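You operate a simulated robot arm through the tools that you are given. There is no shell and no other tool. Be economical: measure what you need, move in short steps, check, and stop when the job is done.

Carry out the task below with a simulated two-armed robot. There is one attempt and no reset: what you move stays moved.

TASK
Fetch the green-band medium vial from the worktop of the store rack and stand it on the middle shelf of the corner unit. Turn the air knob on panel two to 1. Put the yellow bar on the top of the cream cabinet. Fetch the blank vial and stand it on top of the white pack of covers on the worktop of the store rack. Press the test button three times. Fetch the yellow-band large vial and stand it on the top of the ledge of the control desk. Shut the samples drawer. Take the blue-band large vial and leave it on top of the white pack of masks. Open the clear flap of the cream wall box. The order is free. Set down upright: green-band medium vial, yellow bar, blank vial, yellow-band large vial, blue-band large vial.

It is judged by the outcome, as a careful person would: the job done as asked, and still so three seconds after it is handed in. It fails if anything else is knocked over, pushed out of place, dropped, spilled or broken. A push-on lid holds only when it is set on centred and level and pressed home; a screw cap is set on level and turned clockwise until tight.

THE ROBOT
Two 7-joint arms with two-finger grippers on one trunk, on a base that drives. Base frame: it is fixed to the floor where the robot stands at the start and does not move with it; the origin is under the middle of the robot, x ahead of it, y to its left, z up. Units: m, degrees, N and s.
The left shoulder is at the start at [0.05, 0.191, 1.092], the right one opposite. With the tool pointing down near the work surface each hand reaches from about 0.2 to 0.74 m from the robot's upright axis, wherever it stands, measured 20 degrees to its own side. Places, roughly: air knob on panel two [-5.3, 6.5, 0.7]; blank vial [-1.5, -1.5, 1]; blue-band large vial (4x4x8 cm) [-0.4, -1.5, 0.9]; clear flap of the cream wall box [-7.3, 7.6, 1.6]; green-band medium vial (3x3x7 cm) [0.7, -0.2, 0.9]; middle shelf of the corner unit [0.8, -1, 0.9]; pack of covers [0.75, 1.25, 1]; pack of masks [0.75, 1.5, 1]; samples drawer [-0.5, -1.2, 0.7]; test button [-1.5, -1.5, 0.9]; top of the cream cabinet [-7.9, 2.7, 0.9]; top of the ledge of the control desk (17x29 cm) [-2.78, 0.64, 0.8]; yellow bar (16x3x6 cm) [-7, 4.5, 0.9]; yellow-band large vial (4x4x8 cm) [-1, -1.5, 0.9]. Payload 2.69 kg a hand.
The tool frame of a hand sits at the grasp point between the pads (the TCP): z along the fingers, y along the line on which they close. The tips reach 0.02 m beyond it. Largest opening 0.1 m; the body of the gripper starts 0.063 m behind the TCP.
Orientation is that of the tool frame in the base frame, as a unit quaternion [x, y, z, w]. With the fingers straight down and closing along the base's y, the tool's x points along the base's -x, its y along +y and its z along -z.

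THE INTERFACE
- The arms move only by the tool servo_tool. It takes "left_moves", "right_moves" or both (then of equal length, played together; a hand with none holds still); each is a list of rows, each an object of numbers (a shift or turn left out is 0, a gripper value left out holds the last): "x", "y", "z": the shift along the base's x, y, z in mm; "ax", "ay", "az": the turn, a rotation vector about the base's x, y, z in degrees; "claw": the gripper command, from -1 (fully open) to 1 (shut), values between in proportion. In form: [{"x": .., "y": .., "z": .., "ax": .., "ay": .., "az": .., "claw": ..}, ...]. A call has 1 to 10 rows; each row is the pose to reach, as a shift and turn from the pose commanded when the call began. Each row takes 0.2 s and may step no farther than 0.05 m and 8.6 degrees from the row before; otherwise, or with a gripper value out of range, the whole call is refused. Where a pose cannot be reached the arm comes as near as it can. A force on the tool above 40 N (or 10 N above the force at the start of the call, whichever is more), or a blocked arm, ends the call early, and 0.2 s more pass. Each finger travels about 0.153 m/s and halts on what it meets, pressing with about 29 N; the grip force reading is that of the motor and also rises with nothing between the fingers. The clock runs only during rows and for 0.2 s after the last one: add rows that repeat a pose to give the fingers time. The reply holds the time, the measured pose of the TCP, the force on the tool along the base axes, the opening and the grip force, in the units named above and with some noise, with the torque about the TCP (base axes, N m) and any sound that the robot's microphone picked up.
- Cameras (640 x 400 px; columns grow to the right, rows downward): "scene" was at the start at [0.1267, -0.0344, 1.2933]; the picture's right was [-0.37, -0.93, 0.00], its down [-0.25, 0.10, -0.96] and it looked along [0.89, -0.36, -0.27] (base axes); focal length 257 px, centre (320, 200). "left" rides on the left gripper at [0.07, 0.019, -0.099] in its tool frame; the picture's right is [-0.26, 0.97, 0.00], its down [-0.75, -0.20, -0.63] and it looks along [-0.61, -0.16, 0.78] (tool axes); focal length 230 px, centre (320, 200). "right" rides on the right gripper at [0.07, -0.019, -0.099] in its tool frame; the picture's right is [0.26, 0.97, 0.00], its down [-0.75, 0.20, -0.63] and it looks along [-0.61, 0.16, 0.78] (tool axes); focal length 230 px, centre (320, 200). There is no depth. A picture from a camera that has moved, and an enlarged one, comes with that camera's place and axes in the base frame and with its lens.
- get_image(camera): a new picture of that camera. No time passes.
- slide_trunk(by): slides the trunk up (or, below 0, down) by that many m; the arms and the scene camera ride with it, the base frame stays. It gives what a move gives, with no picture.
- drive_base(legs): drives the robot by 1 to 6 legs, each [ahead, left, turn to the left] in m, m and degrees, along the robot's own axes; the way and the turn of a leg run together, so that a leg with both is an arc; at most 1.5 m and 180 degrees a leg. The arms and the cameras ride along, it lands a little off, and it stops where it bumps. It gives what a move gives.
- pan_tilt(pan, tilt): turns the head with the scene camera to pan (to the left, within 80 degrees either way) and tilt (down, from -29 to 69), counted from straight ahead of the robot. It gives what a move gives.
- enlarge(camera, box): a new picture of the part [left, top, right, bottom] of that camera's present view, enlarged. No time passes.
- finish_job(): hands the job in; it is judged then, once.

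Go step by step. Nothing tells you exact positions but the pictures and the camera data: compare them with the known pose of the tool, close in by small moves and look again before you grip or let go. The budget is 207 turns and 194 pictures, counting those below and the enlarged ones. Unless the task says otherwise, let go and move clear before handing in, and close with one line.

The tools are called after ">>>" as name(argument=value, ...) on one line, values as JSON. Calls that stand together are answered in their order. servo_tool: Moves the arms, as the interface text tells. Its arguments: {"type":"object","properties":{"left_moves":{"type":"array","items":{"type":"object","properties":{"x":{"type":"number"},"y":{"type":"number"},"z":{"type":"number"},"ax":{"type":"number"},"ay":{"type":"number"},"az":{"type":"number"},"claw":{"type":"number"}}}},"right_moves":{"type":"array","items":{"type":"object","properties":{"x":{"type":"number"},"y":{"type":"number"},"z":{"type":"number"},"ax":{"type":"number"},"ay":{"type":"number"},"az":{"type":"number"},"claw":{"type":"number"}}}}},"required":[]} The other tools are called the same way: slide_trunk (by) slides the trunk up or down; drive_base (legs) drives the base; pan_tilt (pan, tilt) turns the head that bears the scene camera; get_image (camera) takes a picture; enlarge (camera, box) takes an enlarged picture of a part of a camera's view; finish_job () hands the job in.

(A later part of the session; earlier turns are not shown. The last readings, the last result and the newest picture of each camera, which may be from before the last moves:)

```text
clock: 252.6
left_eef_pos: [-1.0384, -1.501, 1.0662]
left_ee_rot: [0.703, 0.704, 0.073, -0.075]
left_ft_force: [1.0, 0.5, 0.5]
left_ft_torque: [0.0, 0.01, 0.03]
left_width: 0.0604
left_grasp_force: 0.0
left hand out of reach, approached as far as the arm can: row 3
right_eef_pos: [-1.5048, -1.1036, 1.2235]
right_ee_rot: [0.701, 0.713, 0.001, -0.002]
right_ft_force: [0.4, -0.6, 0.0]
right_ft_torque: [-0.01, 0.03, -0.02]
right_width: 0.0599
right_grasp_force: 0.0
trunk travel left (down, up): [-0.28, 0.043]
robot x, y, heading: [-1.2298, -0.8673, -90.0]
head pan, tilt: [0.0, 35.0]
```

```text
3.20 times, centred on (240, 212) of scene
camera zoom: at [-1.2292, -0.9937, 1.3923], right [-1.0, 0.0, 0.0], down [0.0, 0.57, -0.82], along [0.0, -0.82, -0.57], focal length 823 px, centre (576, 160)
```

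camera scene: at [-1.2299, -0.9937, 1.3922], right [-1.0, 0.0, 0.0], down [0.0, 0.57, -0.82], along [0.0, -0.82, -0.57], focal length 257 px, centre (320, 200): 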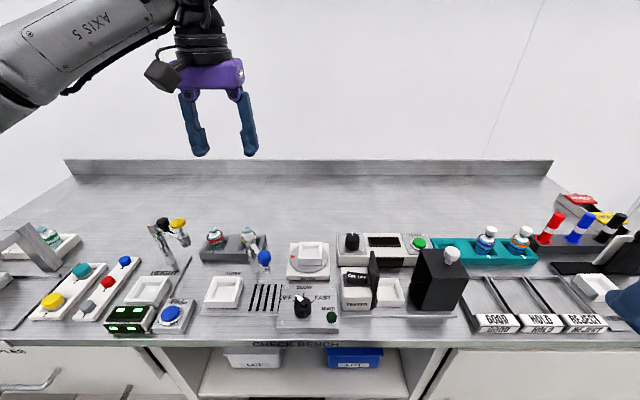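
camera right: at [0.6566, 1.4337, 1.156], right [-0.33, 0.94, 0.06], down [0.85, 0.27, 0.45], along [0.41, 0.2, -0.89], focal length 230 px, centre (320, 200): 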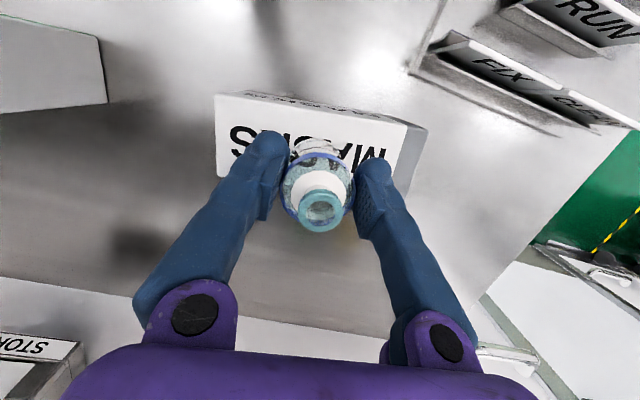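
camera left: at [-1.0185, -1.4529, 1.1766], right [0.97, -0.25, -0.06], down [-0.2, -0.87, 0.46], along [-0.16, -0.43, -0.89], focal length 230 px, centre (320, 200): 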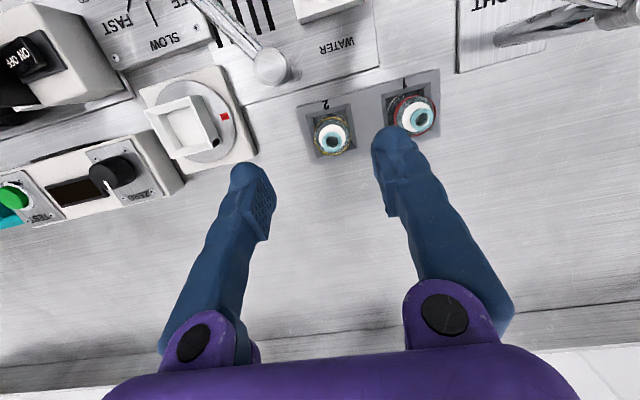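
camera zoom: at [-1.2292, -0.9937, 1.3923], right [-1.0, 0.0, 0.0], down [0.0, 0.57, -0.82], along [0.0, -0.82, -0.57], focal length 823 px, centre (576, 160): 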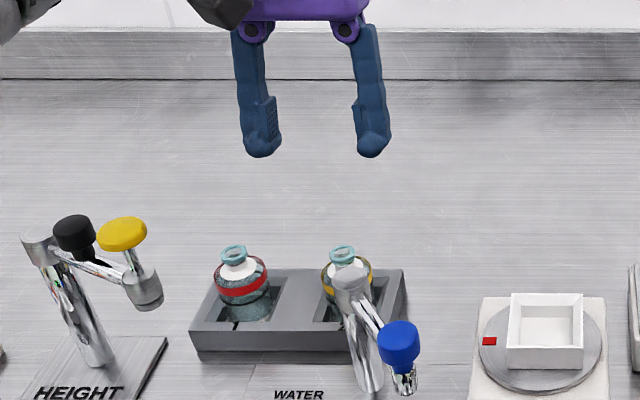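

>>> servo_tool(left_moves=[{"x": 5, "z": -30}, {"x": 5, "z": -60}, {"x": 5, "z": -83}])

>>> get_image(camera="left")

```text
clock: 253.4
left_eef_pos: [-1.0324, -1.5019, 0.9825]
left_ee_rot: [0.703, 0.704, 0.074, -0.075]
left_ft_force: [0.1, -0.6, 0.1]
left_ft_torque: [0.0, 0.03, 0.01]
left_width: 0.0598
left_grasp_force: 0.0
right_eef_pos: [-1.5036, -1.1035, 1.2232]
right_ee_rot: [0.701, 0.713, 0.001, -0.001]
right_ft_force: [0.3, -0.8, -0.2]
right_ft_torque: [0.0, 0.01, 0.04]
right_width: 0.06
right_grasp_force: 0.0
trunk travel left (down, up): [-0.28, 0.043]
robot x, y, heading: [-1.2299, -0.8655, -89.8]
head pan, tilt: [0.0, 35.0]
```

```text
81 pictures are left
camera left: at [-1.0138, -1.4535, 1.0934], right [0.97, -0.25, -0.05], down [-0.2, -0.87, 0.46], along [-0.16, -0.43, -0.89], focal length 230 px, centre (320, 200)
```

left: 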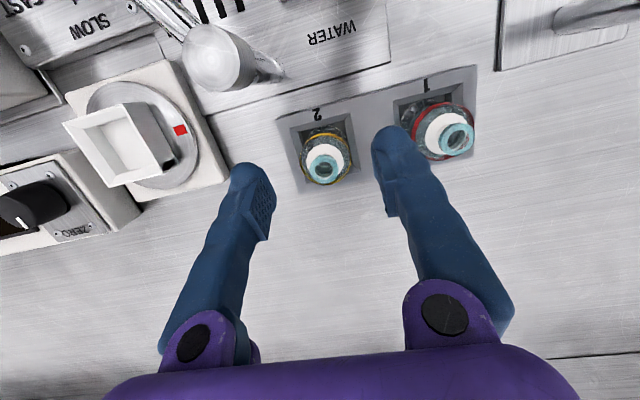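

>>> servo_tool(left_moves=[{"z": -20}, {"z": -40}, {"z": -55}, {"z": -66}, {"z": -66, "claw": 0.5}, {"z": -66, "claw": 1}, {"z": -66, "claw": 1}])

>>> get_image(camera="left")

```text
clock: 255.0
left_eef_pos: [-1.032, -1.5002, 0.9168]
left_ee_rot: [0.703, 0.703, 0.074, -0.074]
left_ft_force: [0.1, -0.2, -0.4]
left_ft_torque: [0.0, 0.04, 0.02]
left_width: 0.0377
left_grasp_force: 28.8
right_eef_pos: [-1.5045, -1.1038, 1.2241]
right_ee_rot: [0.701, 0.714, 0.001, -0.002]
right_ft_force: [-0.3, -0.1, 0.2]
right_ft_torque: [0.0, 0.0, -0.03]
right_width: 0.0599
right_grasp_force: 0.0
trunk travel left (down, up): [-0.28, 0.043]
robot x, y, heading: [-1.2234, -0.8669, -89.7]
head pan, tilt: [0.0, 35.0]
```

```text
80 pictures are left
camera left: at [-1.0137, -1.453, 1.0281], right [0.97, -0.25, -0.05], down [-0.2, -0.87, 0.46], along [-0.16, -0.43, -0.89], focal length 230 px, centre (320, 200)
```

left: 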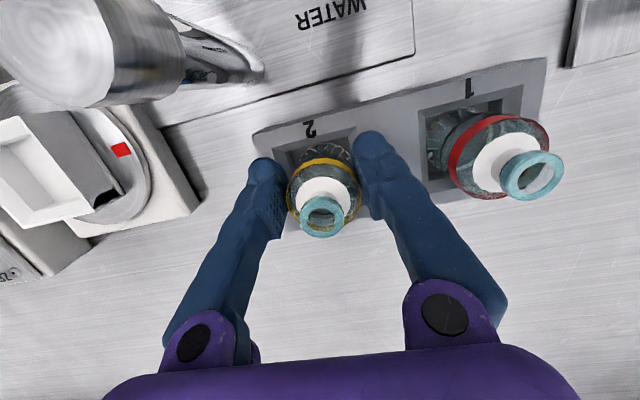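

>>> servo_tool(left_moves=[{"z": 15}, {"z": 40}, {"z": 80}, {"z": 120}, {"z": 160}, {"z": 200}, {"z": 240}, {"z": 260, "y": 40}, {"z": 260, "y": 80}, {"z": 260, "y": 120}])

>>> drive_base(legs=[[-0.5, 0, 0], [0, 0, -90], [0, -0.7, 0]])

>>> pan_tilt(pan=0, tilt=25)

>>> get_image(camera="scene")

>>> get_image(camera="left")

```text
clock: 257.2
left_eef_pos: [-1.0303, -1.3802, 1.177]
left_ee_rot: [0.702, 0.704, 0.072, -0.075]
left_ft_force: [0.8, 0.4, -0.6]
left_ft_torque: [-0.03, 0.03, -0.01]
left_width: 0.0375
left_grasp_force: 28.6
right_eef_pos: [-1.5044, -1.1033, 1.224]
right_ee_rot: [0.701, 0.713, -0.001, -0.002]
right_ft_force: [-0.3, -0.4, -0.3]
right_ft_torque: [-0.04, 0.01, 0.01]
right_width: 0.0602
right_grasp_force: 0.2
trunk travel left (down, up): [-0.28, 0.043]
robot x, y, heading: [-1.2323, -0.8646, -89.7]
head pan, tilt: [0.0, 35.0]
```

```text
clock: 270.2
left_eef_pos: [-1.7562, 0.1364, 1.1768]
left_ee_rot: [0.994, 0.007, 0.106, 0.0]
left_ft_force: [0.1, -0.9, -0.6]
left_ft_torque: [-0.01, 0.02, -0.03]
left_width: 0.0375
left_grasp_force: 28.9
right_eef_pos: [-1.4826, 0.6119, 1.2249]
right_ee_rot: [1.0, 0.013, 0.002, -0.001]
right_ft_force: [0.3, 0.0, -0.1]
right_ft_torque: [-0.02, 0.0, 0.01]
right_width: 0.06
right_grasp_force: 0.1
trunk travel left (down, up): [-0.28, 0.043]
robot x, y, heading: [-1.2417, 0.3384, -179.2]
head pan, tilt: [0.0, 35.0]
```

```text
clock: 270.9
left_eef_pos: [-1.7562, 0.1371, 1.1777]
left_ee_rot: [0.994, 0.006, 0.105, 0.0]
left_ft_force: [0.0, 0.5, -0.1]
left_ft_torque: [-0.02, 0.02, 0.02]
left_width: 0.0378
left_grasp_force: 28.9
right_eef_pos: [-1.4833, 0.6109, 1.2237]
right_ee_rot: [1.0, 0.014, 0.002, -0.001]
right_ft_force: [-0.4, 0.0, 0.0]
right_ft_torque: [0.0, 0.0, -0.02]
right_width: 0.06
right_grasp_force: 0.1
trunk travel left (down, up): [-0.28, 0.043]
robot x, y, heading: [-1.245, 0.3387, -179.0]
head pan, tilt: [0.0, 25.0]
```

```text
79 pictures are left
camera scene: at [-1.3744, 0.3383, 1.408], right [-0.01, 1.0, 0.0], down [0.42, 0.01, -0.91], along [-0.91, -0.01, -0.42], focal length 257 px, centre (320, 200)
```

scene: 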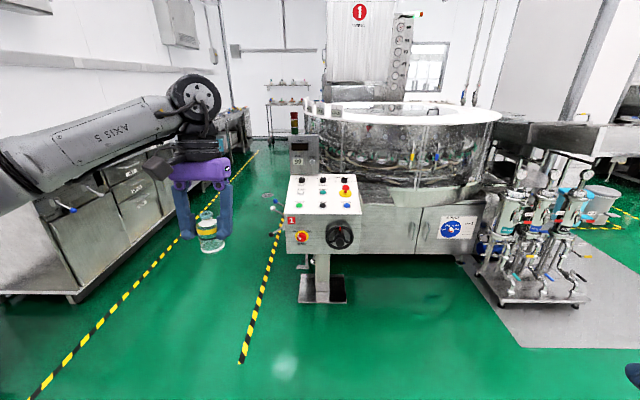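

```text
78 pictures are left
camera left: at [-1.7077, 0.1182, 1.2881], right [-0.24, -0.97, -0.05], down [-0.87, 0.19, 0.46], along [-0.43, 0.16, -0.89], focal length 230 px, centre (320, 200)
```

left: 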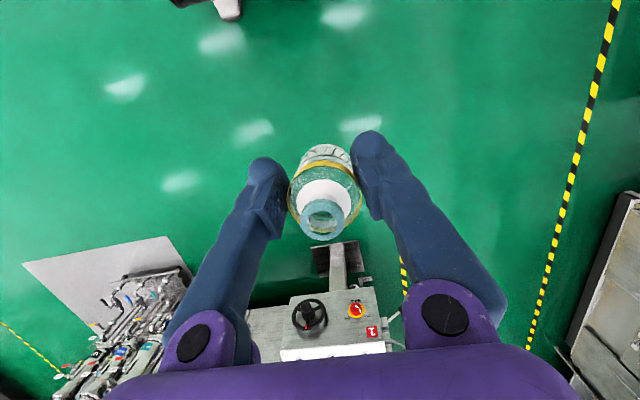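

>>> enlarge(camera="scene", box=[260, 110, 460, 310])

```text
2.00 times, centred on (360, 210) of scene
camera zoom: at [-1.3744, 0.3383, 1.408], right [-0.01, 1.0, 0.0], down [0.42, 0.01, -0.91], along [-0.91, -0.01, -0.42], focal length 514 px, centre (240, 180)
```

zoom: 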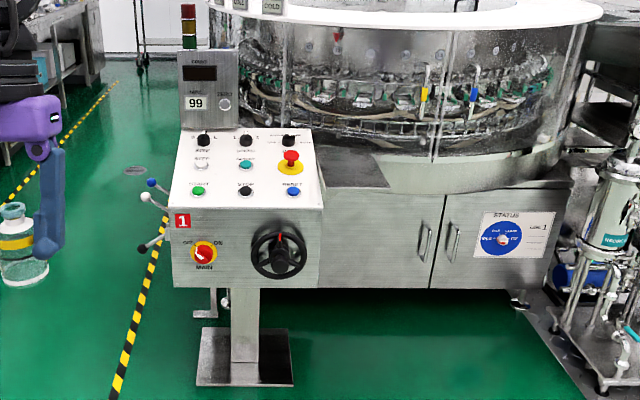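

The ledge is the grey flat top to the right of panel 1. Approach with the yellow vial in the left hand.

>>> drive_base(legs=[[0, -0.52, -1], [0.78, 0, 0]])

>>> pan_tilt(pan=15, tilt=35)

>>> get_image(camera="scene")

>>> get_image(camera="left")

```text
clock: 279.8
left_eef_pos: [-2.5372, 0.6702, 1.178]
left_ee_rot: [0.995, -0.002, 0.104, 0.0]
left_ft_force: [0.4, 1.4, -0.2]
left_ft_torque: [0.01, 0.0, 0.01]
left_width: 0.0375
left_grasp_force: 29.0
right_eef_pos: [-2.257, 1.1415, 1.2231]
right_ee_rot: [1.0, 0.005, 0.002, -0.001]
right_ft_force: [0.0, 0.5, -0.1]
right_ft_torque: [-0.01, 0.01, 0.01]
right_width: 0.06
right_grasp_force: 0.0
trunk travel left (down, up): [-0.28, 0.043]
robot x, y, heading: [-2.0178, 0.8675, 179.8]
head pan, tilt: [0.0, 25.0]
```

```text
clock: 280.5
left_eef_pos: [-2.537, 0.6709, 1.1773]
left_ee_rot: [0.995, -0.003, 0.105, 0.0]
left_ft_force: [-0.1, 0.6, 0.2]
left_ft_torque: [-0.02, 0.01, -0.02]
left_width: 0.0371
left_grasp_force: 29.3
right_eef_pos: [-2.258, 1.142, 1.2231]
right_ee_rot: [1.0, 0.005, 0.001, 0.0]
right_ft_force: [0.0, -0.2, 0.7]
right_ft_torque: [-0.02, 0.02, -0.02]
right_width: 0.0603
right_grasp_force: 0.1
trunk travel left (down, up): [-0.28, 0.043]
robot x, y, heading: [-2.0215, 0.8616, 180.0]
head pan, tilt: [15.0, 35.0]
```

```text
76 pictures are left
camera scene: at [-2.1462, 0.8431, 1.3923], right [-0.25, 0.97, 0.0], down [0.55, 0.15, -0.82], along [-0.79, -0.21, -0.57], focal length 257 px, centre (320, 200)
```

scene: 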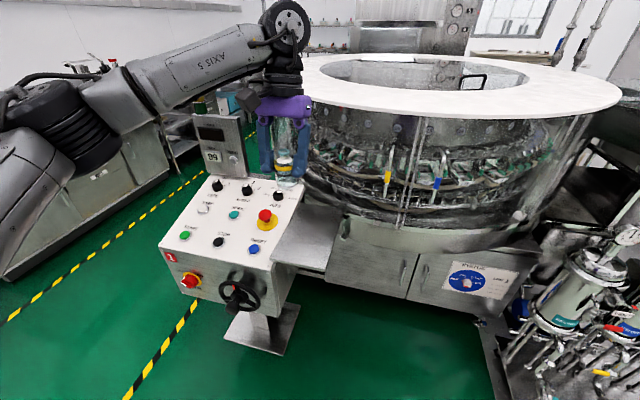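

```text
75 pictures are left
camera left: at [-2.49, 0.6514, 1.2882], right [-0.26, -0.96, -0.05], down [-0.86, 0.2, 0.46], along [-0.43, 0.17, -0.89], focal length 230 px, centre (320, 200)
```

left: 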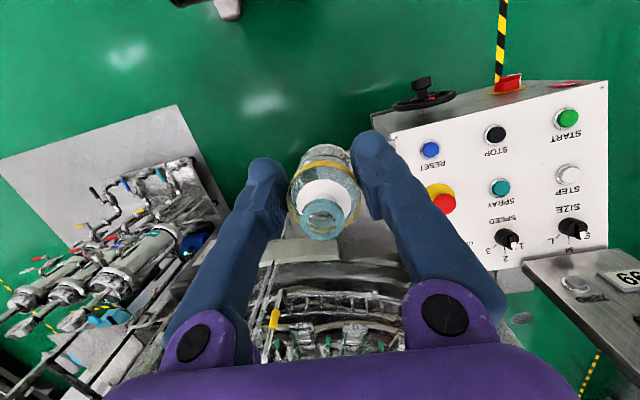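

Ledge spans about x -2.63…-2.92, y 0.56…0.73 at z≈0.8. Drive a bit closer and move the vial over it.

>>> drive_base(legs=[[0.1, 0, 0]])

>>> servo_tool(left_moves=[{"x": -30, "y": -5, "z": -20}, {"x": -60, "y": -10, "z": -40}, {"x": -85, "y": -15, "z": -70}, {"x": -85, "y": -15, "z": -110}, {"x": -85, "y": -15, "z": -150}, {"x": -85, "y": -15, "z": -190}])

>>> get_image(camera="scene")

>>> get_image(camera="left")

```text
clock: 281.7
left_eef_pos: [-2.6378, 0.6721, 1.1771]
left_ee_rot: [0.994, -0.004, 0.106, 0.0]
left_ft_force: [0.4, 0.2, -0.2]
left_ft_torque: [-0.01, -0.03, 0.02]
left_width: 0.0376
left_grasp_force: 28.6
right_eef_pos: [-2.356, 1.1418, 1.2243]
right_ee_rot: [1.0, 0.004, 0.002, -0.001]
right_ft_force: [0.1, -0.3, 1.1]
right_ft_torque: [0.01, -0.04, 0.04]
right_width: 0.0602
right_grasp_force: 0.0
trunk travel left (down, up): [-0.28, 0.043]
robot x, y, heading: [-2.1177, 0.8662, 179.8]
head pan, tilt: [15.0, 35.0]
```

```text
clock: 283.1
left_eef_pos: [-2.7231, 0.655, 0.9864]
left_ee_rot: [0.994, -0.004, 0.105, 0.0]
left_ft_force: [-0.2, 0.2, -0.1]
left_ft_torque: [-0.01, -0.01, 0.01]
left_width: 0.0373
left_grasp_force: 29.3
right_eef_pos: [-2.3571, 1.1418, 1.2243]
right_ee_rot: [1.0, 0.004, 0.002, -0.001]
right_ft_force: [-0.1, 0.0, 0.4]
right_ft_torque: [0.01, 0.01, 0.02]
right_width: 0.0599
right_grasp_force: 0.0
trunk travel left (down, up): [-0.28, 0.043]
robot x, y, heading: [-2.1204, 0.8643, 180.1]
head pan, tilt: [15.0, 35.0]
```

```text
74 pictures are left
camera scene: at [-2.2457, 0.8432, 1.3923], right [-0.25, 0.97, 0.0], down [0.56, 0.15, -0.82], along [-0.79, -0.21, -0.57], focal length 257 px, centre (320, 200)
```

scene: 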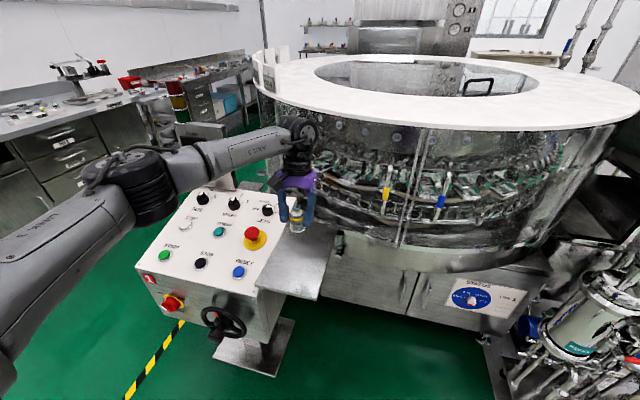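

```text
73 pictures are left
camera left: at [-2.6743, 0.6359, 1.0976], right [-0.26, -0.96, -0.05], down [-0.86, 0.21, 0.46], along [-0.43, 0.17, -0.89], focal length 230 px, centre (320, 200)
```

left: 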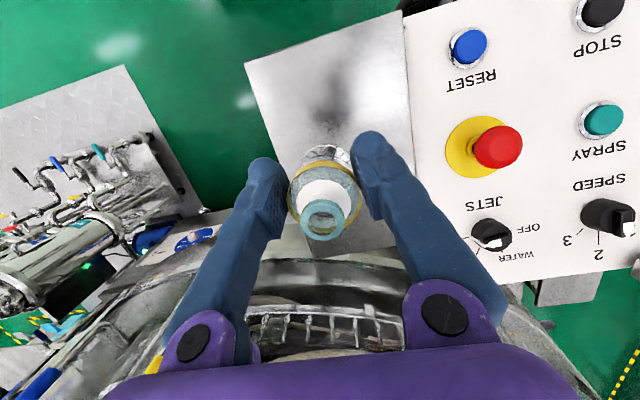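

>>> servo_tool(left_moves=[{"y": -4, "z": -25}, {"y": -8, "z": -50}, {"y": -8, "z": -75}, {"y": -8, "z": -100}])

>>> enlarge(camera="scene", box=[220, 170, 380, 310])

```text
clock: 284.1
left_eef_pos: [-2.7226, 0.6478, 0.8868]
left_ee_rot: [0.995, -0.003, 0.104, -0.001]
left_ft_force: [-1.0, -0.6, -0.5]
left_ft_torque: [0.02, -0.02, 0.03]
left_width: 0.0374
left_grasp_force: 29.5
right_eef_pos: [-2.356, 1.1411, 1.2236]
right_ee_rot: [1.0, 0.004, 0.001, -0.002]
right_ft_force: [0.2, -0.4, -0.2]
right_ft_torque: [-0.03, 0.0, -0.02]
right_width: 0.0601
right_grasp_force: 0.1
trunk travel left (down, up): [-0.28, 0.043]
robot x, y, heading: [-2.1194, 0.8627, 180.0]
head pan, tilt: [15.0, 35.0]
```

```text
2.86 times, centred on (300, 240) of scene
camera zoom: at [-2.2455, 0.8434, 1.3923], right [-0.25, 0.97, 0.0], down [0.56, 0.15, -0.82], along [-0.79, -0.21, -0.57], focal length 735 px, centre (377, 86)
```

zoom: 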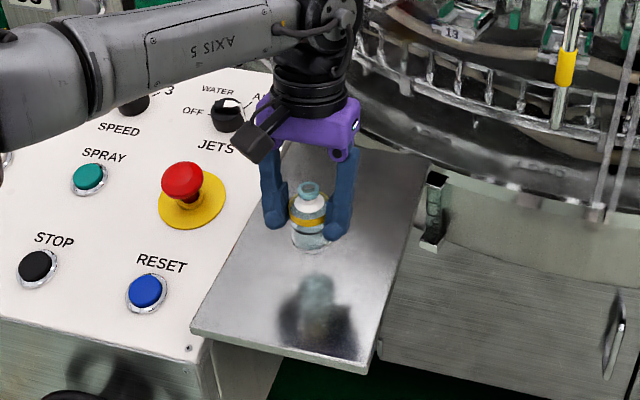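

>>> servo_tool(left_moves=[{"z": -10}, {"z": -20}, {"z": -26}, {"z": -30}])

>>> servo_tool(left_moves=[{"z": -2}, {"z": -4}, {"z": -6}])

>>> enlarge(camera="scene", box=[220, 170, 380, 310])

```text
clock: 285.1
left_eef_pos: [-2.7219, 0.646, 0.8567]
left_ee_rot: [0.995, -0.003, 0.104, 0.001]
left_ft_force: [-0.1, 0.2, -0.3]
left_ft_torque: [-0.01, 0.0, 0.01]
left_width: 0.0375
left_grasp_force: 28.9
right_eef_pos: [-2.3564, 1.1422, 1.2229]
right_ee_rot: [1.0, 0.004, 0.0, -0.001]
right_ft_force: [-1.2, 0.2, -0.6]
right_ft_torque: [0.03, -0.03, 0.01]
right_width: 0.0601
right_grasp_force: 0.2
trunk travel left (down, up): [-0.28, 0.043]
robot x, y, heading: [-2.1206, 0.8672, 179.9]
head pan, tilt: [15.0, 35.0]
```

```text
clock: 285.9
left_eef_pos: [-2.7229, 0.6483, 0.851]
left_ee_rot: [0.995, -0.004, 0.104, 0.001]
left_ft_force: [-0.1, 0.6, -1.1]
left_ft_torque: [0.0, 0.01, -0.02]
left_width: 0.0375
left_grasp_force: 29.1
right_eef_pos: [-2.3555, 1.1413, 1.2232]
right_ee_rot: [1.0, 0.005, 0.0, -0.001]
right_ft_force: [0.3, 0.9, -0.5]
right_ft_torque: [0.03, 0.02, -0.01]
right_width: 0.0601
right_grasp_force: 0.0
trunk travel left (down, up): [-0.28, 0.043]
robot x, y, heading: [-2.1247, 0.8654, 179.6]
head pan, tilt: [15.0, 35.0]
```

```text
2.86 times, centred on (300, 240) of scene
camera zoom: at [-2.2453, 0.8435, 1.3923], right [-0.25, 0.97, 0.0], down [0.55, 0.15, -0.82], along [-0.79, -0.21, -0.57], focal length 735 px, centre (377, 86)
```

zoom: 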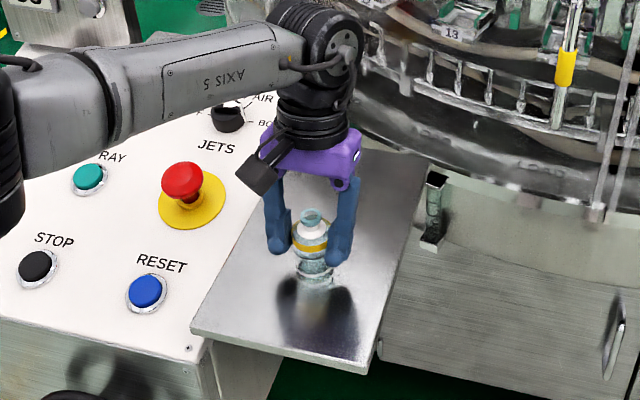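

>>> servo_tool(left_moves=[{"z": -2}, {"z": -4}, {"z": -6}])

>>> servo_tool(left_moves=[{"z": -2}, {"z": -4}])

>>> enlarge(camera="scene", box=[220, 170, 380, 310])

```text
clock: 286.7
left_eef_pos: [-2.7216, 0.6493, 0.8479]
left_ee_rot: [0.995, -0.002, 0.102, -0.001]
left_ft_force: [0.8, -3.5, 24.6]
left_ft_torque: [-0.07, 0.11, 0.06]
left_width: 0.0376
left_grasp_force: 29.4
right_eef_pos: [-2.3529, 1.1413, 1.2255]
right_ee_rot: [1.0, 0.004, 0.0, 0.0]
right_ft_force: [-0.4, 0.4, -0.5]
right_ft_torque: [-0.06, 0.03, -0.01]
right_width: 0.06
right_grasp_force: 0.0
trunk travel left (down, up): [-0.28, 0.043]
robot x, y, heading: [-2.1191, 0.8646, 179.4]
head pan, tilt: [15.0, 35.0]
```

```text
clock: 287.3
left_eef_pos: [-2.7215, 0.6487, 0.8437]
left_ee_rot: [0.995, -0.003, 0.103, 0.001]
left_ft_force: [-1.4, -1.9, 23.5]
left_ft_torque: [-0.08, 0.14, 0.01]
left_width: 0.0375
left_grasp_force: 29.7
right_eef_pos: [-2.354, 1.1428, 1.2231]
right_ee_rot: [1.0, 0.004, 0.0, 0.0]
right_ft_force: [-0.3, -0.3, 0.7]
right_ft_torque: [0.0, 0.01, 0.0]
right_width: 0.06
right_grasp_force: 0.1
trunk travel left (down, up): [-0.28, 0.043]
robot x, y, heading: [-2.1218, 0.8659, 179.7]
head pan, tilt: [15.0, 35.0]
```

```text
2.86 times, centred on (300, 240) of scene
camera zoom: at [-2.2427, 0.8443, 1.3927], right [-0.25, 0.97, 0.0], down [0.55, 0.15, -0.82], along [-0.79, -0.21, -0.57], focal length 735 px, centre (377, 86)
```

zoom: 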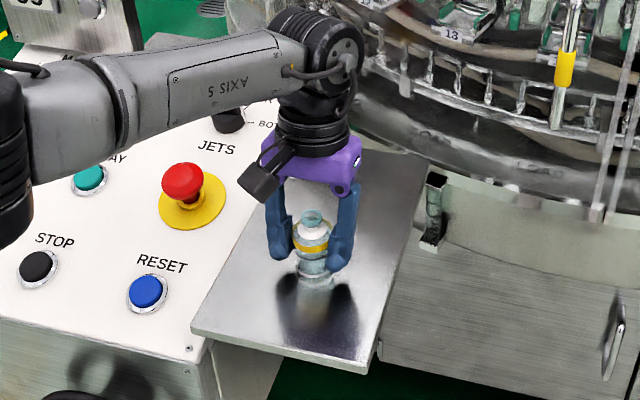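

On the ledge. Ease up and release.

>>> servo_tool(left_moves=[{"z": 3}, {"z": 4}, {"z": 4, "claw": 0.15}, {"z": 4, "claw": -0.1}, {"z": 4, "claw": -0.2}, {"z": 4, "claw": -0.2}])

>>> servo_tool(left_moves=[{"z": 25}, {"z": 60}, {"z": 100}, {"z": 140}, {"z": 180}, {"z": 220}, {"z": 260, "x": 20}, {"z": 280, "x": 60}, {"z": 290, "x": 100}])

>>> enlarge(camera="scene", box=[220, 170, 380, 310])

```text
clock: 288.7
left_eef_pos: [-2.7212, 0.6481, 0.8452]
left_ee_rot: [0.995, -0.004, 0.105, 0.001]
left_ft_force: [-0.3, 0.9, -0.1]
left_ft_torque: [-0.01, 0.02, 0.04]
left_width: 0.0602
left_grasp_force: 0.0
right_eef_pos: [-2.3555, 1.1417, 1.2238]
right_ee_rot: [1.0, 0.005, 0.001, 0.0]
right_ft_force: [-0.2, -0.1, -0.5]
right_ft_torque: [0.0, 0.02, -0.02]
right_width: 0.0599
right_grasp_force: 0.1
trunk travel left (down, up): [-0.28, 0.043]
robot x, y, heading: [-2.1196, 0.8666, 179.4]
head pan, tilt: [15.0, 35.0]
```

```text
clock: 290.7
left_eef_pos: [-2.621, 0.6476, 1.1356]
left_ee_rot: [0.994, -0.003, 0.105, 0.0]
left_ft_force: [0.8, -0.7, -0.3]
left_ft_torque: [-0.02, 0.03, -0.02]
left_width: 0.0602
left_grasp_force: 0.1
right_eef_pos: [-2.3551, 1.1412, 1.2246]
right_ee_rot: [1.0, 0.005, 0.001, -0.001]
right_ft_force: [-0.2, 0.0, -0.2]
right_ft_torque: [0.0, 0.02, -0.02]
right_width: 0.06
right_grasp_force: 0.0
trunk travel left (down, up): [-0.28, 0.043]
robot x, y, heading: [-2.1221, 0.8623, 179.5]
head pan, tilt: [15.0, 35.0]
```

```text
2.86 times, centred on (300, 240) of scene
camera zoom: at [-2.2444, 0.8433, 1.3924], right [-0.25, 0.97, 0.0], down [0.55, 0.15, -0.82], along [-0.79, -0.21, -0.57], focal length 735 px, centre (377, 86)
```

zoom: 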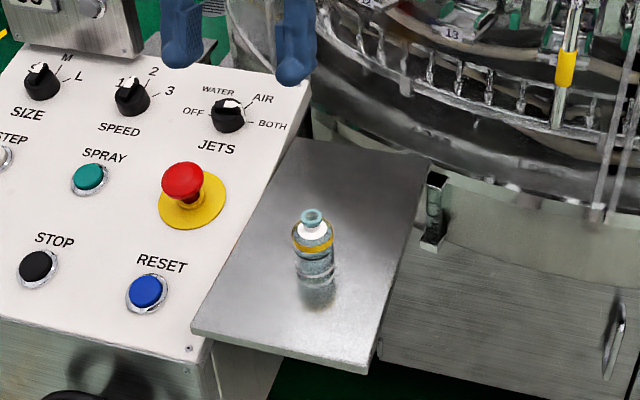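

Yellow vial placed. Now back away, straighten the left hand and survey toward panel two.

>>> servo_tool(left_moves=[{"ay": 6, "x": 30}, {"ay": 12, "x": 60}])

>>> drive_base(legs=[[-0.7, 0, 0], [0, 0, -60]])

>>> pan_tilt(pan=0, tilt=12)

>>> get_image(camera="scene")

>>> pan_tilt(pan=-50, tilt=12)

>>> get_image(camera="scene")

```text
clock: 291.3
left_eef_pos: [-2.5611, 0.6489, 1.1359]
left_ee_rot: [1.0, -0.003, -0.001, 0.0]
left_ft_force: [0.1, -0.6, 0.5]
left_ft_torque: [0.0, 0.01, -0.01]
left_width: 0.0601
left_grasp_force: 0.1
right_eef_pos: [-2.3549, 1.1432, 1.2242]
right_ee_rot: [1.0, 0.005, 0.001, -0.001]
right_ft_force: [-0.1, 0.2, 0.3]
right_ft_torque: [-0.01, 0.0, -0.01]
right_width: 0.0598
right_grasp_force: 0.0
trunk travel left (down, up): [-0.28, 0.043]
robot x, y, heading: [-2.1165, 0.8632, 179.6]
head pan, tilt: [15.0, 35.0]
```

```text
clock: 297.8
left_eef_pos: [-1.8294, 1.1354, 1.135]
left_ee_rot: [0.866, -0.5, 0.0, 0.0]
left_ft_force: [-0.3, 0.5, 0.4]
left_ft_torque: [0.0, -0.04, -0.02]
left_width: 0.06
left_grasp_force: 0.1
right_eef_pos: [-1.3002, 1.2065, 1.2236]
right_ee_rot: [0.87, -0.494, 0.001, -0.001]
right_ft_force: [-0.2, -0.3, 0.4]
right_ft_torque: [0.0, 0.0, 0.03]
right_width: 0.0599
right_grasp_force: 0.1
trunk travel left (down, up): [-0.28, 0.043]
robot x, y, heading: [-1.4185, 0.8631, 120.1]
head pan, tilt: [15.0, 35.0]
```

```text
clock: 298.6
left_eef_pos: [-1.8297, 1.1359, 1.1361]
left_ee_rot: [0.866, -0.5, 0.0, 0.0]
left_ft_force: [0.3, -0.1, -0.6]
left_ft_torque: [0.01, -0.04, 0.0]
left_width: 0.06
left_grasp_force: 0.1
right_eef_pos: [-1.3001, 1.2062, 1.224]
right_ee_rot: [0.87, -0.493, 0.002, 0.0]
right_ft_force: [0.3, 0.0, -0.5]
right_ft_torque: [0.02, -0.02, -0.02]
right_width: 0.0598
right_grasp_force: 0.0
trunk travel left (down, up): [-0.28, 0.043]
robot x, y, heading: [-1.417, 0.8619, 119.8]
head pan, tilt: [0.0, 12.0]
```

```text
68 pictures are left
camera scene: at [-1.4855, 0.979, 1.4291], right [0.86, 0.5, 0.0], down [0.1, -0.18, -0.98], along [-0.49, 0.85, -0.21], focal length 257 px, centre (320, 200)
```

scene: 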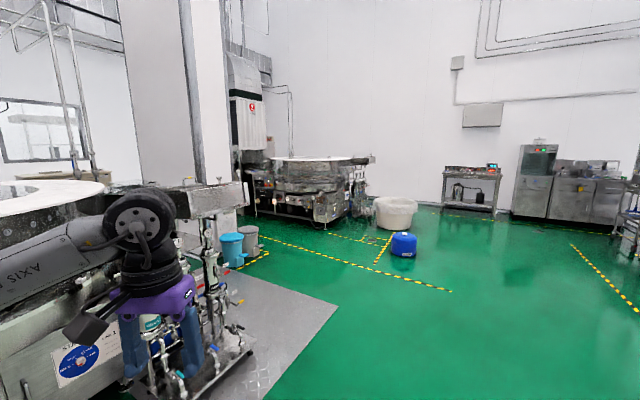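

```text
clock: 299.8
left_eef_pos: [-1.829, 1.1348, 1.1354]
left_ee_rot: [0.866, -0.5, 0.0, 0.0]
left_ft_force: [0.5, -0.1, -0.7]
left_ft_torque: [-0.01, -0.02, 0.02]
left_width: 0.06
left_grasp_force: 0.1
right_eef_pos: [-1.2989, 1.2064, 1.2239]
right_ee_rot: [0.87, -0.494, 0.001, 0.0]
right_ft_force: [-0.7, 0.3, 0.1]
right_ft_torque: [-0.02, -0.01, 0.0]
right_width: 0.0601
right_grasp_force: 0.0
trunk travel left (down, up): [-0.28, 0.043]
robot x, y, heading: [-1.4183, 0.8642, 120.1]
head pan, tilt: [-50.0, 12.0]
```

```text
67 pictures are left
camera scene: at [-1.407, 0.9861, 1.4292], right [0.94, -0.34, 0.0], down [-0.07, -0.2, -0.98], along [0.33, 0.92, -0.21], focal length 257 px, centre (320, 200)
```

scene: 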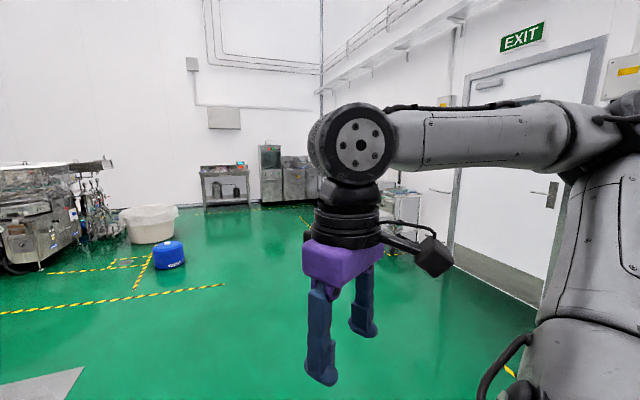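

>>> pan_tilt(pan=0, tilt=8)

>>> enlarge(camera="scene", box=[200, 120, 440, 270])

```text
clock: 301.0
left_eef_pos: [-1.83, 1.135, 1.1357]
left_ee_rot: [0.866, -0.5, 0.0, 0.0]
left_ft_force: [0.2, 0.5, -0.2]
left_ft_torque: [-0.02, -0.03, -0.02]
left_width: 0.0599
left_grasp_force: 0.1
right_eef_pos: [-1.2997, 1.2078, 1.2228]
right_ee_rot: [0.87, -0.493, 0.001, 0.0]
right_ft_force: [-0.5, 0.2, -0.2]
right_ft_torque: [-0.01, 0.02, 0.01]
right_width: 0.0598
right_grasp_force: 0.0
trunk travel left (down, up): [-0.28, 0.043]
robot x, y, heading: [-1.4176, 0.8623, 120.1]
head pan, tilt: [0.0, 8.0]
```

```text
2.67 times, centred on (320, 195) of scene
camera zoom: at [-1.485, 0.9785, 1.4357], right [0.87, 0.5, 0.0], down [0.07, -0.12, -0.99], along [-0.5, 0.86, -0.14], focal length 686 px, centre (320, 213)
```

zoom: 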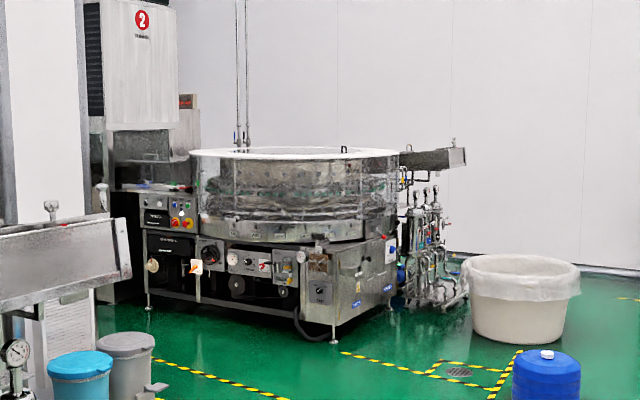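

Machine two is ahead; its front runs along y≈4.8. I'll drive up the aisle and look along it.

>>> drive_base(legs=[[1.4, 0, 0], [1.4, 0, 0], [0, 0, 60], [0, -0.7, 0]])

>>> pan_tilt(pan=0, tilt=15)

>>> get_image(camera="scene")

>>> pan_tilt(pan=-45, tilt=20)

>>> get_image(camera="scene")

```text
clock: 309.3
left_eef_pos: [-2.5778, 2.4197, 1.1369]
left_ee_rot: [0.869, -0.496, -0.001, 0.002]
left_ft_force: [-0.7, 0.6, -0.1]
left_ft_torque: [-0.01, -0.01, -0.03]
left_width: 0.0602
left_grasp_force: 0.1
right_eef_pos: [-2.0471, 2.4954, 1.2229]
right_ee_rot: [0.872, -0.49, -0.002, 0.0]
right_ft_force: [-0.5, 0.1, -0.4]
right_ft_torque: [-0.01, 0.0, -0.01]
right_width: 0.0599
right_grasp_force: 0.0
trunk travel left (down, up): [-0.28, 0.043]
robot x, y, heading: [-2.1681, 2.1541, 120.4]
head pan, tilt: [0.0, 8.0]
stopped in leg 2: the robot was blocked; the commanded pose is now the measured one
```

```text
clock: 309.9
left_eef_pos: [-2.5772, 2.4205, 1.1368]
left_ee_rot: [0.869, -0.495, -0.001, 0.003]
left_ft_force: [0.0, 0.4, -0.8]
left_ft_torque: [0.0, -0.01, -0.01]
left_width: 0.06
left_grasp_force: 0.0
right_eef_pos: [-2.0463, 2.4955, 1.2233]
right_ee_rot: [0.872, -0.49, -0.002, 0.002]
right_ft_force: [0.6, 0.0, -0.2]
right_ft_torque: [-0.01, 0.0, -0.03]
right_width: 0.0601
right_grasp_force: 0.0
trunk travel left (down, up): [-0.28, 0.043]
robot x, y, heading: [-2.1716, 2.1514, 120.7]
head pan, tilt: [0.0, 15.0]
```

```text
65 pictures are left
camera scene: at [-2.2298, 2.2665, 1.425], right [0.86, 0.51, 0.0], down [0.12, -0.22, -0.97], along [-0.49, 0.83, -0.25], focal length 257 px, centre (320, 200)
```

scene: 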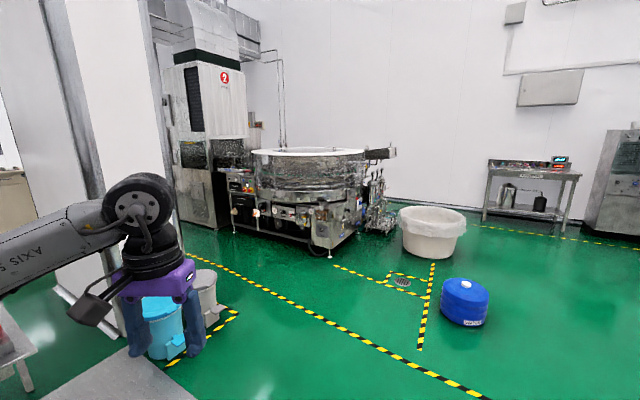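

```text
clock: 311.1
left_eef_pos: [-2.5767, 2.4196, 1.1372]
left_ee_rot: [0.869, -0.495, -0.001, 0.003]
left_ft_force: [-0.8, 0.3, 0.9]
left_ft_torque: [0.04, -0.07, -0.03]
left_width: 0.0601
left_grasp_force: 0.2
right_eef_pos: [-2.0464, 2.4949, 1.2237]
right_ee_rot: [0.871, -0.491, -0.002, 0.001]
right_ft_force: [-0.5, -0.3, 0.0]
right_ft_torque: [-0.01, 0.01, 0.03]
right_width: 0.0598
right_grasp_force: 0.0
trunk travel left (down, up): [-0.28, 0.043]
robot x, y, heading: [-2.1669, 2.1505, 120.3]
head pan, tilt: [-45.0, 20.0]
```

```text
64 pictures are left
camera scene: at [-2.1591, 2.2763, 1.4163], right [0.97, -0.25, -0.01], down [-0.09, -0.33, -0.94], along [0.23, 0.91, -0.34], focal length 257 px, centre (320, 200)
```

scene: 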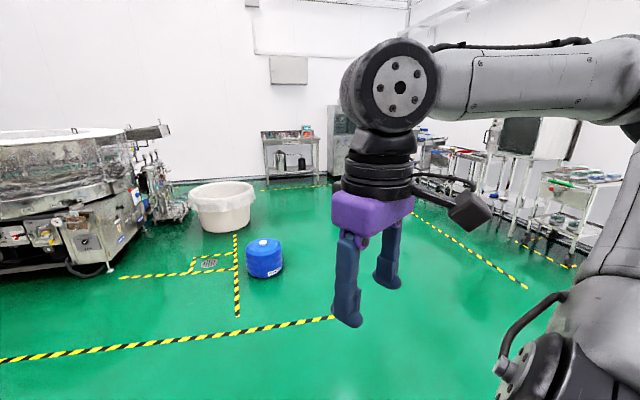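

Blocked by the grey platform edge. Go around it on the right.

>>> drive_base(legs=[[-0.25, 0, 0], [0, -0.6, 0], [1.5, 0, 0], [0.5, 0, 0], [0, 0, 60]])

>>> pan_tilt(pan=0, tilt=15)

>>> get_image(camera="scene")

```text
clock: 330.4
left_eef_pos: [-2.9751, 3.748, 1.1336]
left_ee_rot: [1.0, 0.0, 0.002, 0.0]
left_ft_force: [0.1, 0.5, -0.5]
left_ft_torque: [0.02, -0.03, -0.01]
left_width: 0.0598
left_grasp_force: 0.1
right_eef_pos: [-2.7715, 4.2434, 1.224]
right_ee_rot: [1.0, 0.008, 0.001, -0.001]
right_ft_force: [-0.2, -0.4, -0.4]
right_ft_torque: [0.02, -0.04, -0.03]
right_width: 0.0601
right_grasp_force: 0.1
trunk travel left (down, up): [-0.28, 0.043]
robot x, y, heading: [-2.5341, 3.9662, -179.8]
head pan, tilt: [-45.0, 20.0]
```

```text
clock: 331.6
left_eef_pos: [-2.9757, 3.7474, 1.134]
left_ee_rot: [1.0, 0.002, 0.002, 0.0]
left_ft_force: [0.2, -0.6, 0.2]
left_ft_torque: [0.0, 0.01, -0.03]
left_width: 0.06
left_grasp_force: 0.1
right_eef_pos: [-2.7717, 4.2433, 1.2236]
right_ee_rot: [1.0, 0.008, 0.002, -0.001]
right_ft_force: [-0.2, -0.4, 0.5]
right_ft_torque: [-0.01, -0.01, 0.0]
right_width: 0.0602
right_grasp_force: 0.1
trunk travel left (down, up): [-0.28, 0.043]
robot x, y, heading: [-2.5362, 3.9643, -179.8]
head pan, tilt: [0.0, 15.0]
```

```text
63 pictures are left
camera scene: at [-2.6672, 3.9683, 1.4243], right [0.0, 1.0, 0.0], down [0.26, 0.0, -0.97], along [-0.97, 0.0, -0.26], focal length 257 px, centre (320, 200)
```

scene: 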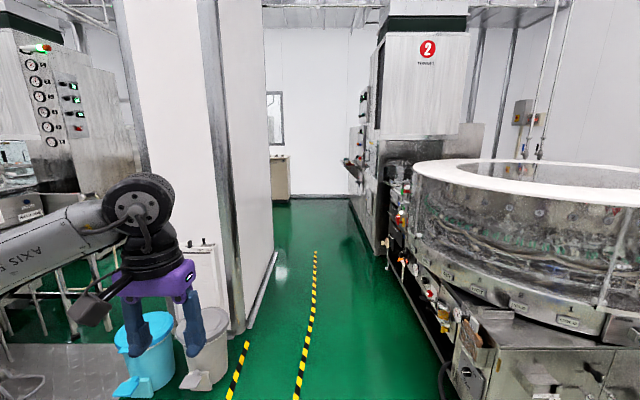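

The aisle continues along y≈4.07; the cream cabinet and wall box are further on. Drive along it.

>>> drive_base(legs=[[0, -0.1, 0], [1.5, 0, 0], [1.4, 0, 0]])

>>> get_image(camera="scene")

>>> pan_tilt(pan=-50, tilt=15)

>>> get_image(camera="scene")

```text
clock: 332.8
left_eef_pos: [-2.9746, 3.805, 1.1344]
left_ee_rot: [1.0, 0.003, 0.003, 0.001]
left_ft_force: [0.4, 0.1, 0.4]
left_ft_torque: [-0.03, 0.01, 0.02]
left_width: 0.06
left_grasp_force: 0.1
right_eef_pos: [-2.7716, 4.3012, 1.2229]
right_ee_rot: [1.0, 0.008, 0.002, 0.001]
right_ft_force: [-0.3, 0.1, -0.1]
right_ft_torque: [-0.03, -0.01, 0.01]
right_width: 0.0603
right_grasp_force: 0.1
trunk travel left (down, up): [-0.28, 0.043]
robot x, y, heading: [-2.5351, 4.023, -179.9]
head pan, tilt: [0.0, 15.0]
stopped in leg 1: the robot was blocked; the commanded pose is now the measured one
```

```text
62 pictures are left
camera scene: at [-2.6673, 4.0279, 1.4243], right [0.0, 1.0, 0.0], down [0.26, 0.0, -0.97], along [-0.97, 0.0, -0.26], focal length 257 px, centre (320, 200)
```

scene: 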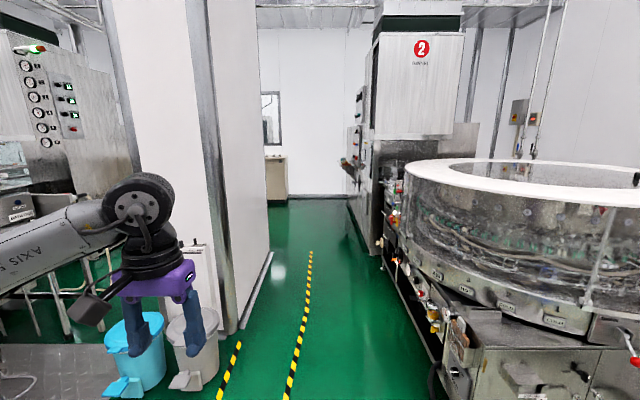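

```text
clock: 333.9
left_eef_pos: [-2.9754, 3.8021, 1.1331]
left_ee_rot: [1.0, 0.002, 0.002, 0.001]
left_ft_force: [0.2, -0.2, 0.8]
left_ft_torque: [0.01, 0.0, 0.01]
left_width: 0.0602
left_grasp_force: 0.0
right_eef_pos: [-2.7706, 4.2996, 1.2234]
right_ee_rot: [1.0, 0.007, 0.002, -0.002]
right_ft_force: [0.3, 0.1, 0.4]
right_ft_torque: [-0.02, 0.03, 0.0]
right_width: 0.0598
right_grasp_force: 0.0
trunk travel left (down, up): [-0.28, 0.043]
robot x, y, heading: [-2.534, 4.0227, -179.7]
head pan, tilt: [-50.0, 15.0]
```

```text
61 pictures are left
camera scene: at [-2.6341, 4.0966, 1.4243], right [0.76, 0.65, 0.0], down [0.17, -0.2, -0.97], along [-0.62, 0.74, -0.26], focal length 257 px, centre (320, 200)
```

scene: 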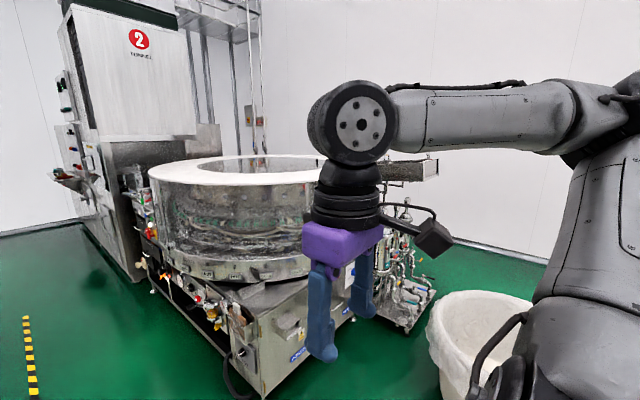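

A canister touched on the right; go straight ahead instead, along the aisle.

>>> drive_base(legs=[[0.6, 0.02, 0], [0.9, 0, 0], [1.4, 0, 0]])

>>> get_image(camera="scene")

>>> pan_tilt(pan=0, tilt=15)

>>> get_image(camera="scene")

```text
clock: 348.3
left_eef_pos: [-5.8793, 3.7695, 1.1334]
left_ee_rot: [1.0, 0.006, 0.003, 0.001]
left_ft_force: [0.3, 0.3, 0.0]
left_ft_torque: [0.01, -0.01, 0.0]
left_width: 0.0599
left_grasp_force: 0.1
right_eef_pos: [-5.6795, 4.2671, 1.2229]
right_ee_rot: [1.0, 0.011, 0.002, -0.001]
right_ft_force: [-0.2, -0.1, 0.3]
right_ft_torque: [-0.02, 0.03, 0.02]
right_width: 0.0599
right_grasp_force: 0.0
trunk travel left (down, up): [-0.28, 0.043]
robot x, y, heading: [-5.4395, 3.9949, -179.5]
head pan, tilt: [-50.0, 15.0]
```

```text
60 pictures are left
camera scene: at [-5.5405, 4.0655, 1.4243], right [0.76, 0.65, 0.0], down [0.17, -0.2, -0.97], along [-0.63, 0.73, -0.26], focal length 257 px, centre (320, 200)
```

scene: 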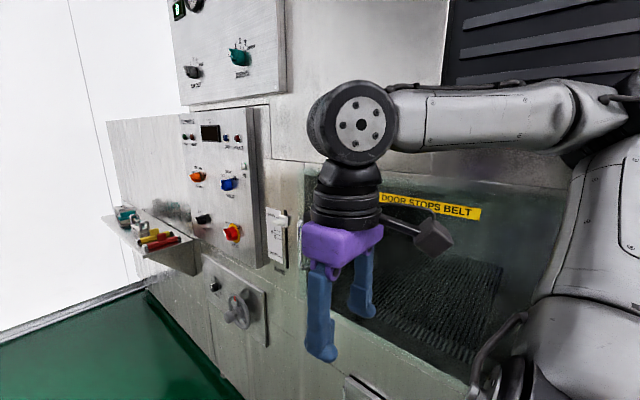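

```text
clock: 349.5
left_eef_pos: [-5.8779, 3.7696, 1.1341]
left_ee_rot: [1.0, 0.007, 0.003, 0.001]
left_ft_force: [0.1, -0.5, -0.1]
left_ft_torque: [0.0, -0.03, 0.0]
left_width: 0.0603
left_grasp_force: 0.1
right_eef_pos: [-5.6802, 4.2683, 1.2233]
right_ee_rot: [1.0, 0.011, 0.001, 0.0]
right_ft_force: [-0.4, 0.3, 0.1]
right_ft_torque: [-0.01, -0.03, 0.01]
right_width: 0.0601
right_grasp_force: 0.0
trunk travel left (down, up): [-0.28, 0.043]
robot x, y, heading: [-5.4442, 3.9943, -179.6]
head pan, tilt: [0.0, 15.0]
```

```text
59 pictures are left
camera scene: at [-5.5731, 3.9937, 1.4243], right [-0.01, 1.0, 0.0], down [0.26, 0.0, -0.97], along [-0.97, -0.01, -0.26], focal length 257 px, centre (320, 200)
```

scene: 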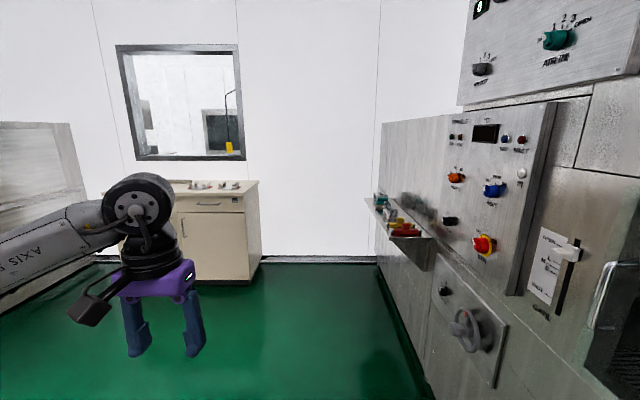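

The yellow bar lies on a small tray on the machine wall, and the cream cabinet is at the end. Drive closer.

>>> drive_base(legs=[[1.0, 0.05, 0]])

>>> pan_tilt(pan=-45, tilt=30)

>>> get_image(camera="scene")

```text
clock: 354.6
left_eef_pos: [-6.8626, 3.7147, 1.1334]
left_ee_rot: [1.0, 0.003, 0.003, 0.001]
left_ft_force: [-0.9, 0.4, 0.2]
left_ft_torque: [0.0, -0.02, 0.02]
left_width: 0.06
left_grasp_force: 0.0
right_eef_pos: [-6.6618, 4.2107, 1.2236]
right_ee_rot: [1.0, 0.009, 0.002, -0.001]
right_ft_force: [0.1, 0.0, 0.9]
right_ft_torque: [-0.02, -0.03, 0.04]
right_width: 0.0601
right_grasp_force: 0.1
trunk travel left (down, up): [-0.28, 0.043]
robot x, y, heading: [-6.4216, 3.9379, -180.0]
head pan, tilt: [0.0, 15.0]
```

```text
clock: 355.7
left_eef_pos: [-6.8618, 3.7147, 1.1331]
left_ee_rot: [1.0, 0.003, 0.002, 0.0]
left_ft_force: [0.6, 0.0, 0.5]
left_ft_torque: [-0.02, -0.01, 0.01]
left_width: 0.06
left_grasp_force: 0.1
right_eef_pos: [-6.6611, 4.2108, 1.2241]
right_ee_rot: [1.0, 0.01, 0.002, -0.002]
right_ft_force: [-0.9, 0.1, -0.2]
right_ft_torque: [-0.04, 0.0, -0.01]
right_width: 0.0601
right_grasp_force: 0.0
trunk travel left (down, up): [-0.28, 0.043]
robot x, y, heading: [-6.424, 3.936, -179.7]
head pan, tilt: [-45.0, 30.0]
```

```text
58 pictures are left
camera scene: at [-6.5262, 4.0012, 1.4001], right [0.7, 0.71, 0.0], down [0.36, -0.35, -0.87], along [-0.62, 0.61, -0.5], focal length 257 px, centre (320, 200)
```

scene: 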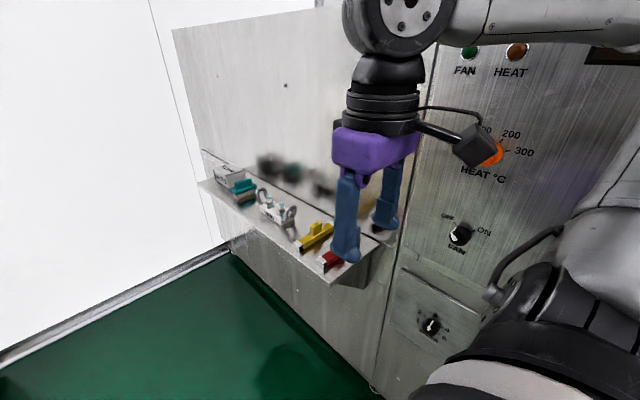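

>>> enlarge(camera="scene", box=[200, 165, 400, 290])

>>> get_image(camera="right")

```text
3.20 times, centred on (300, 228) of scene
camera zoom: at [-6.5262, 4.0012, 1.4001], right [0.7, 0.71, 0.0], down [0.36, -0.35, -0.87], along [-0.62, 0.61, -0.5], focal length 823 px, centre (384, 112)
```

zoom: 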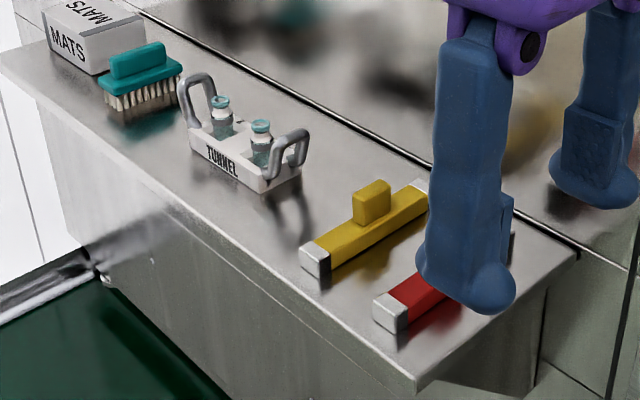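

```text
56 pictures are left
camera right: at [-6.5901, 4.231, 1.3231], right [0.28, -0.96, 0.0], down [-0.75, -0.22, 0.63], along [-0.6, -0.17, -0.78], focal length 230 px, centre (320, 200)
```

right: 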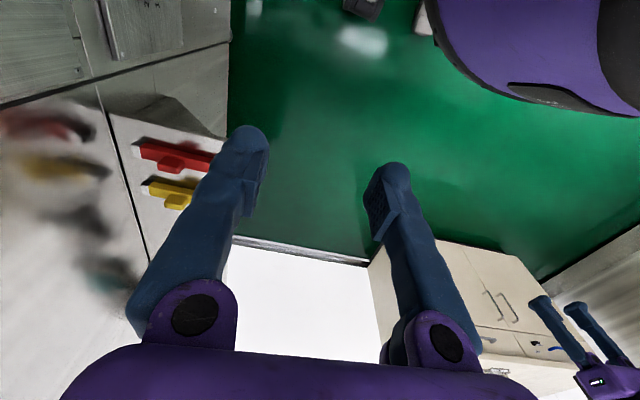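

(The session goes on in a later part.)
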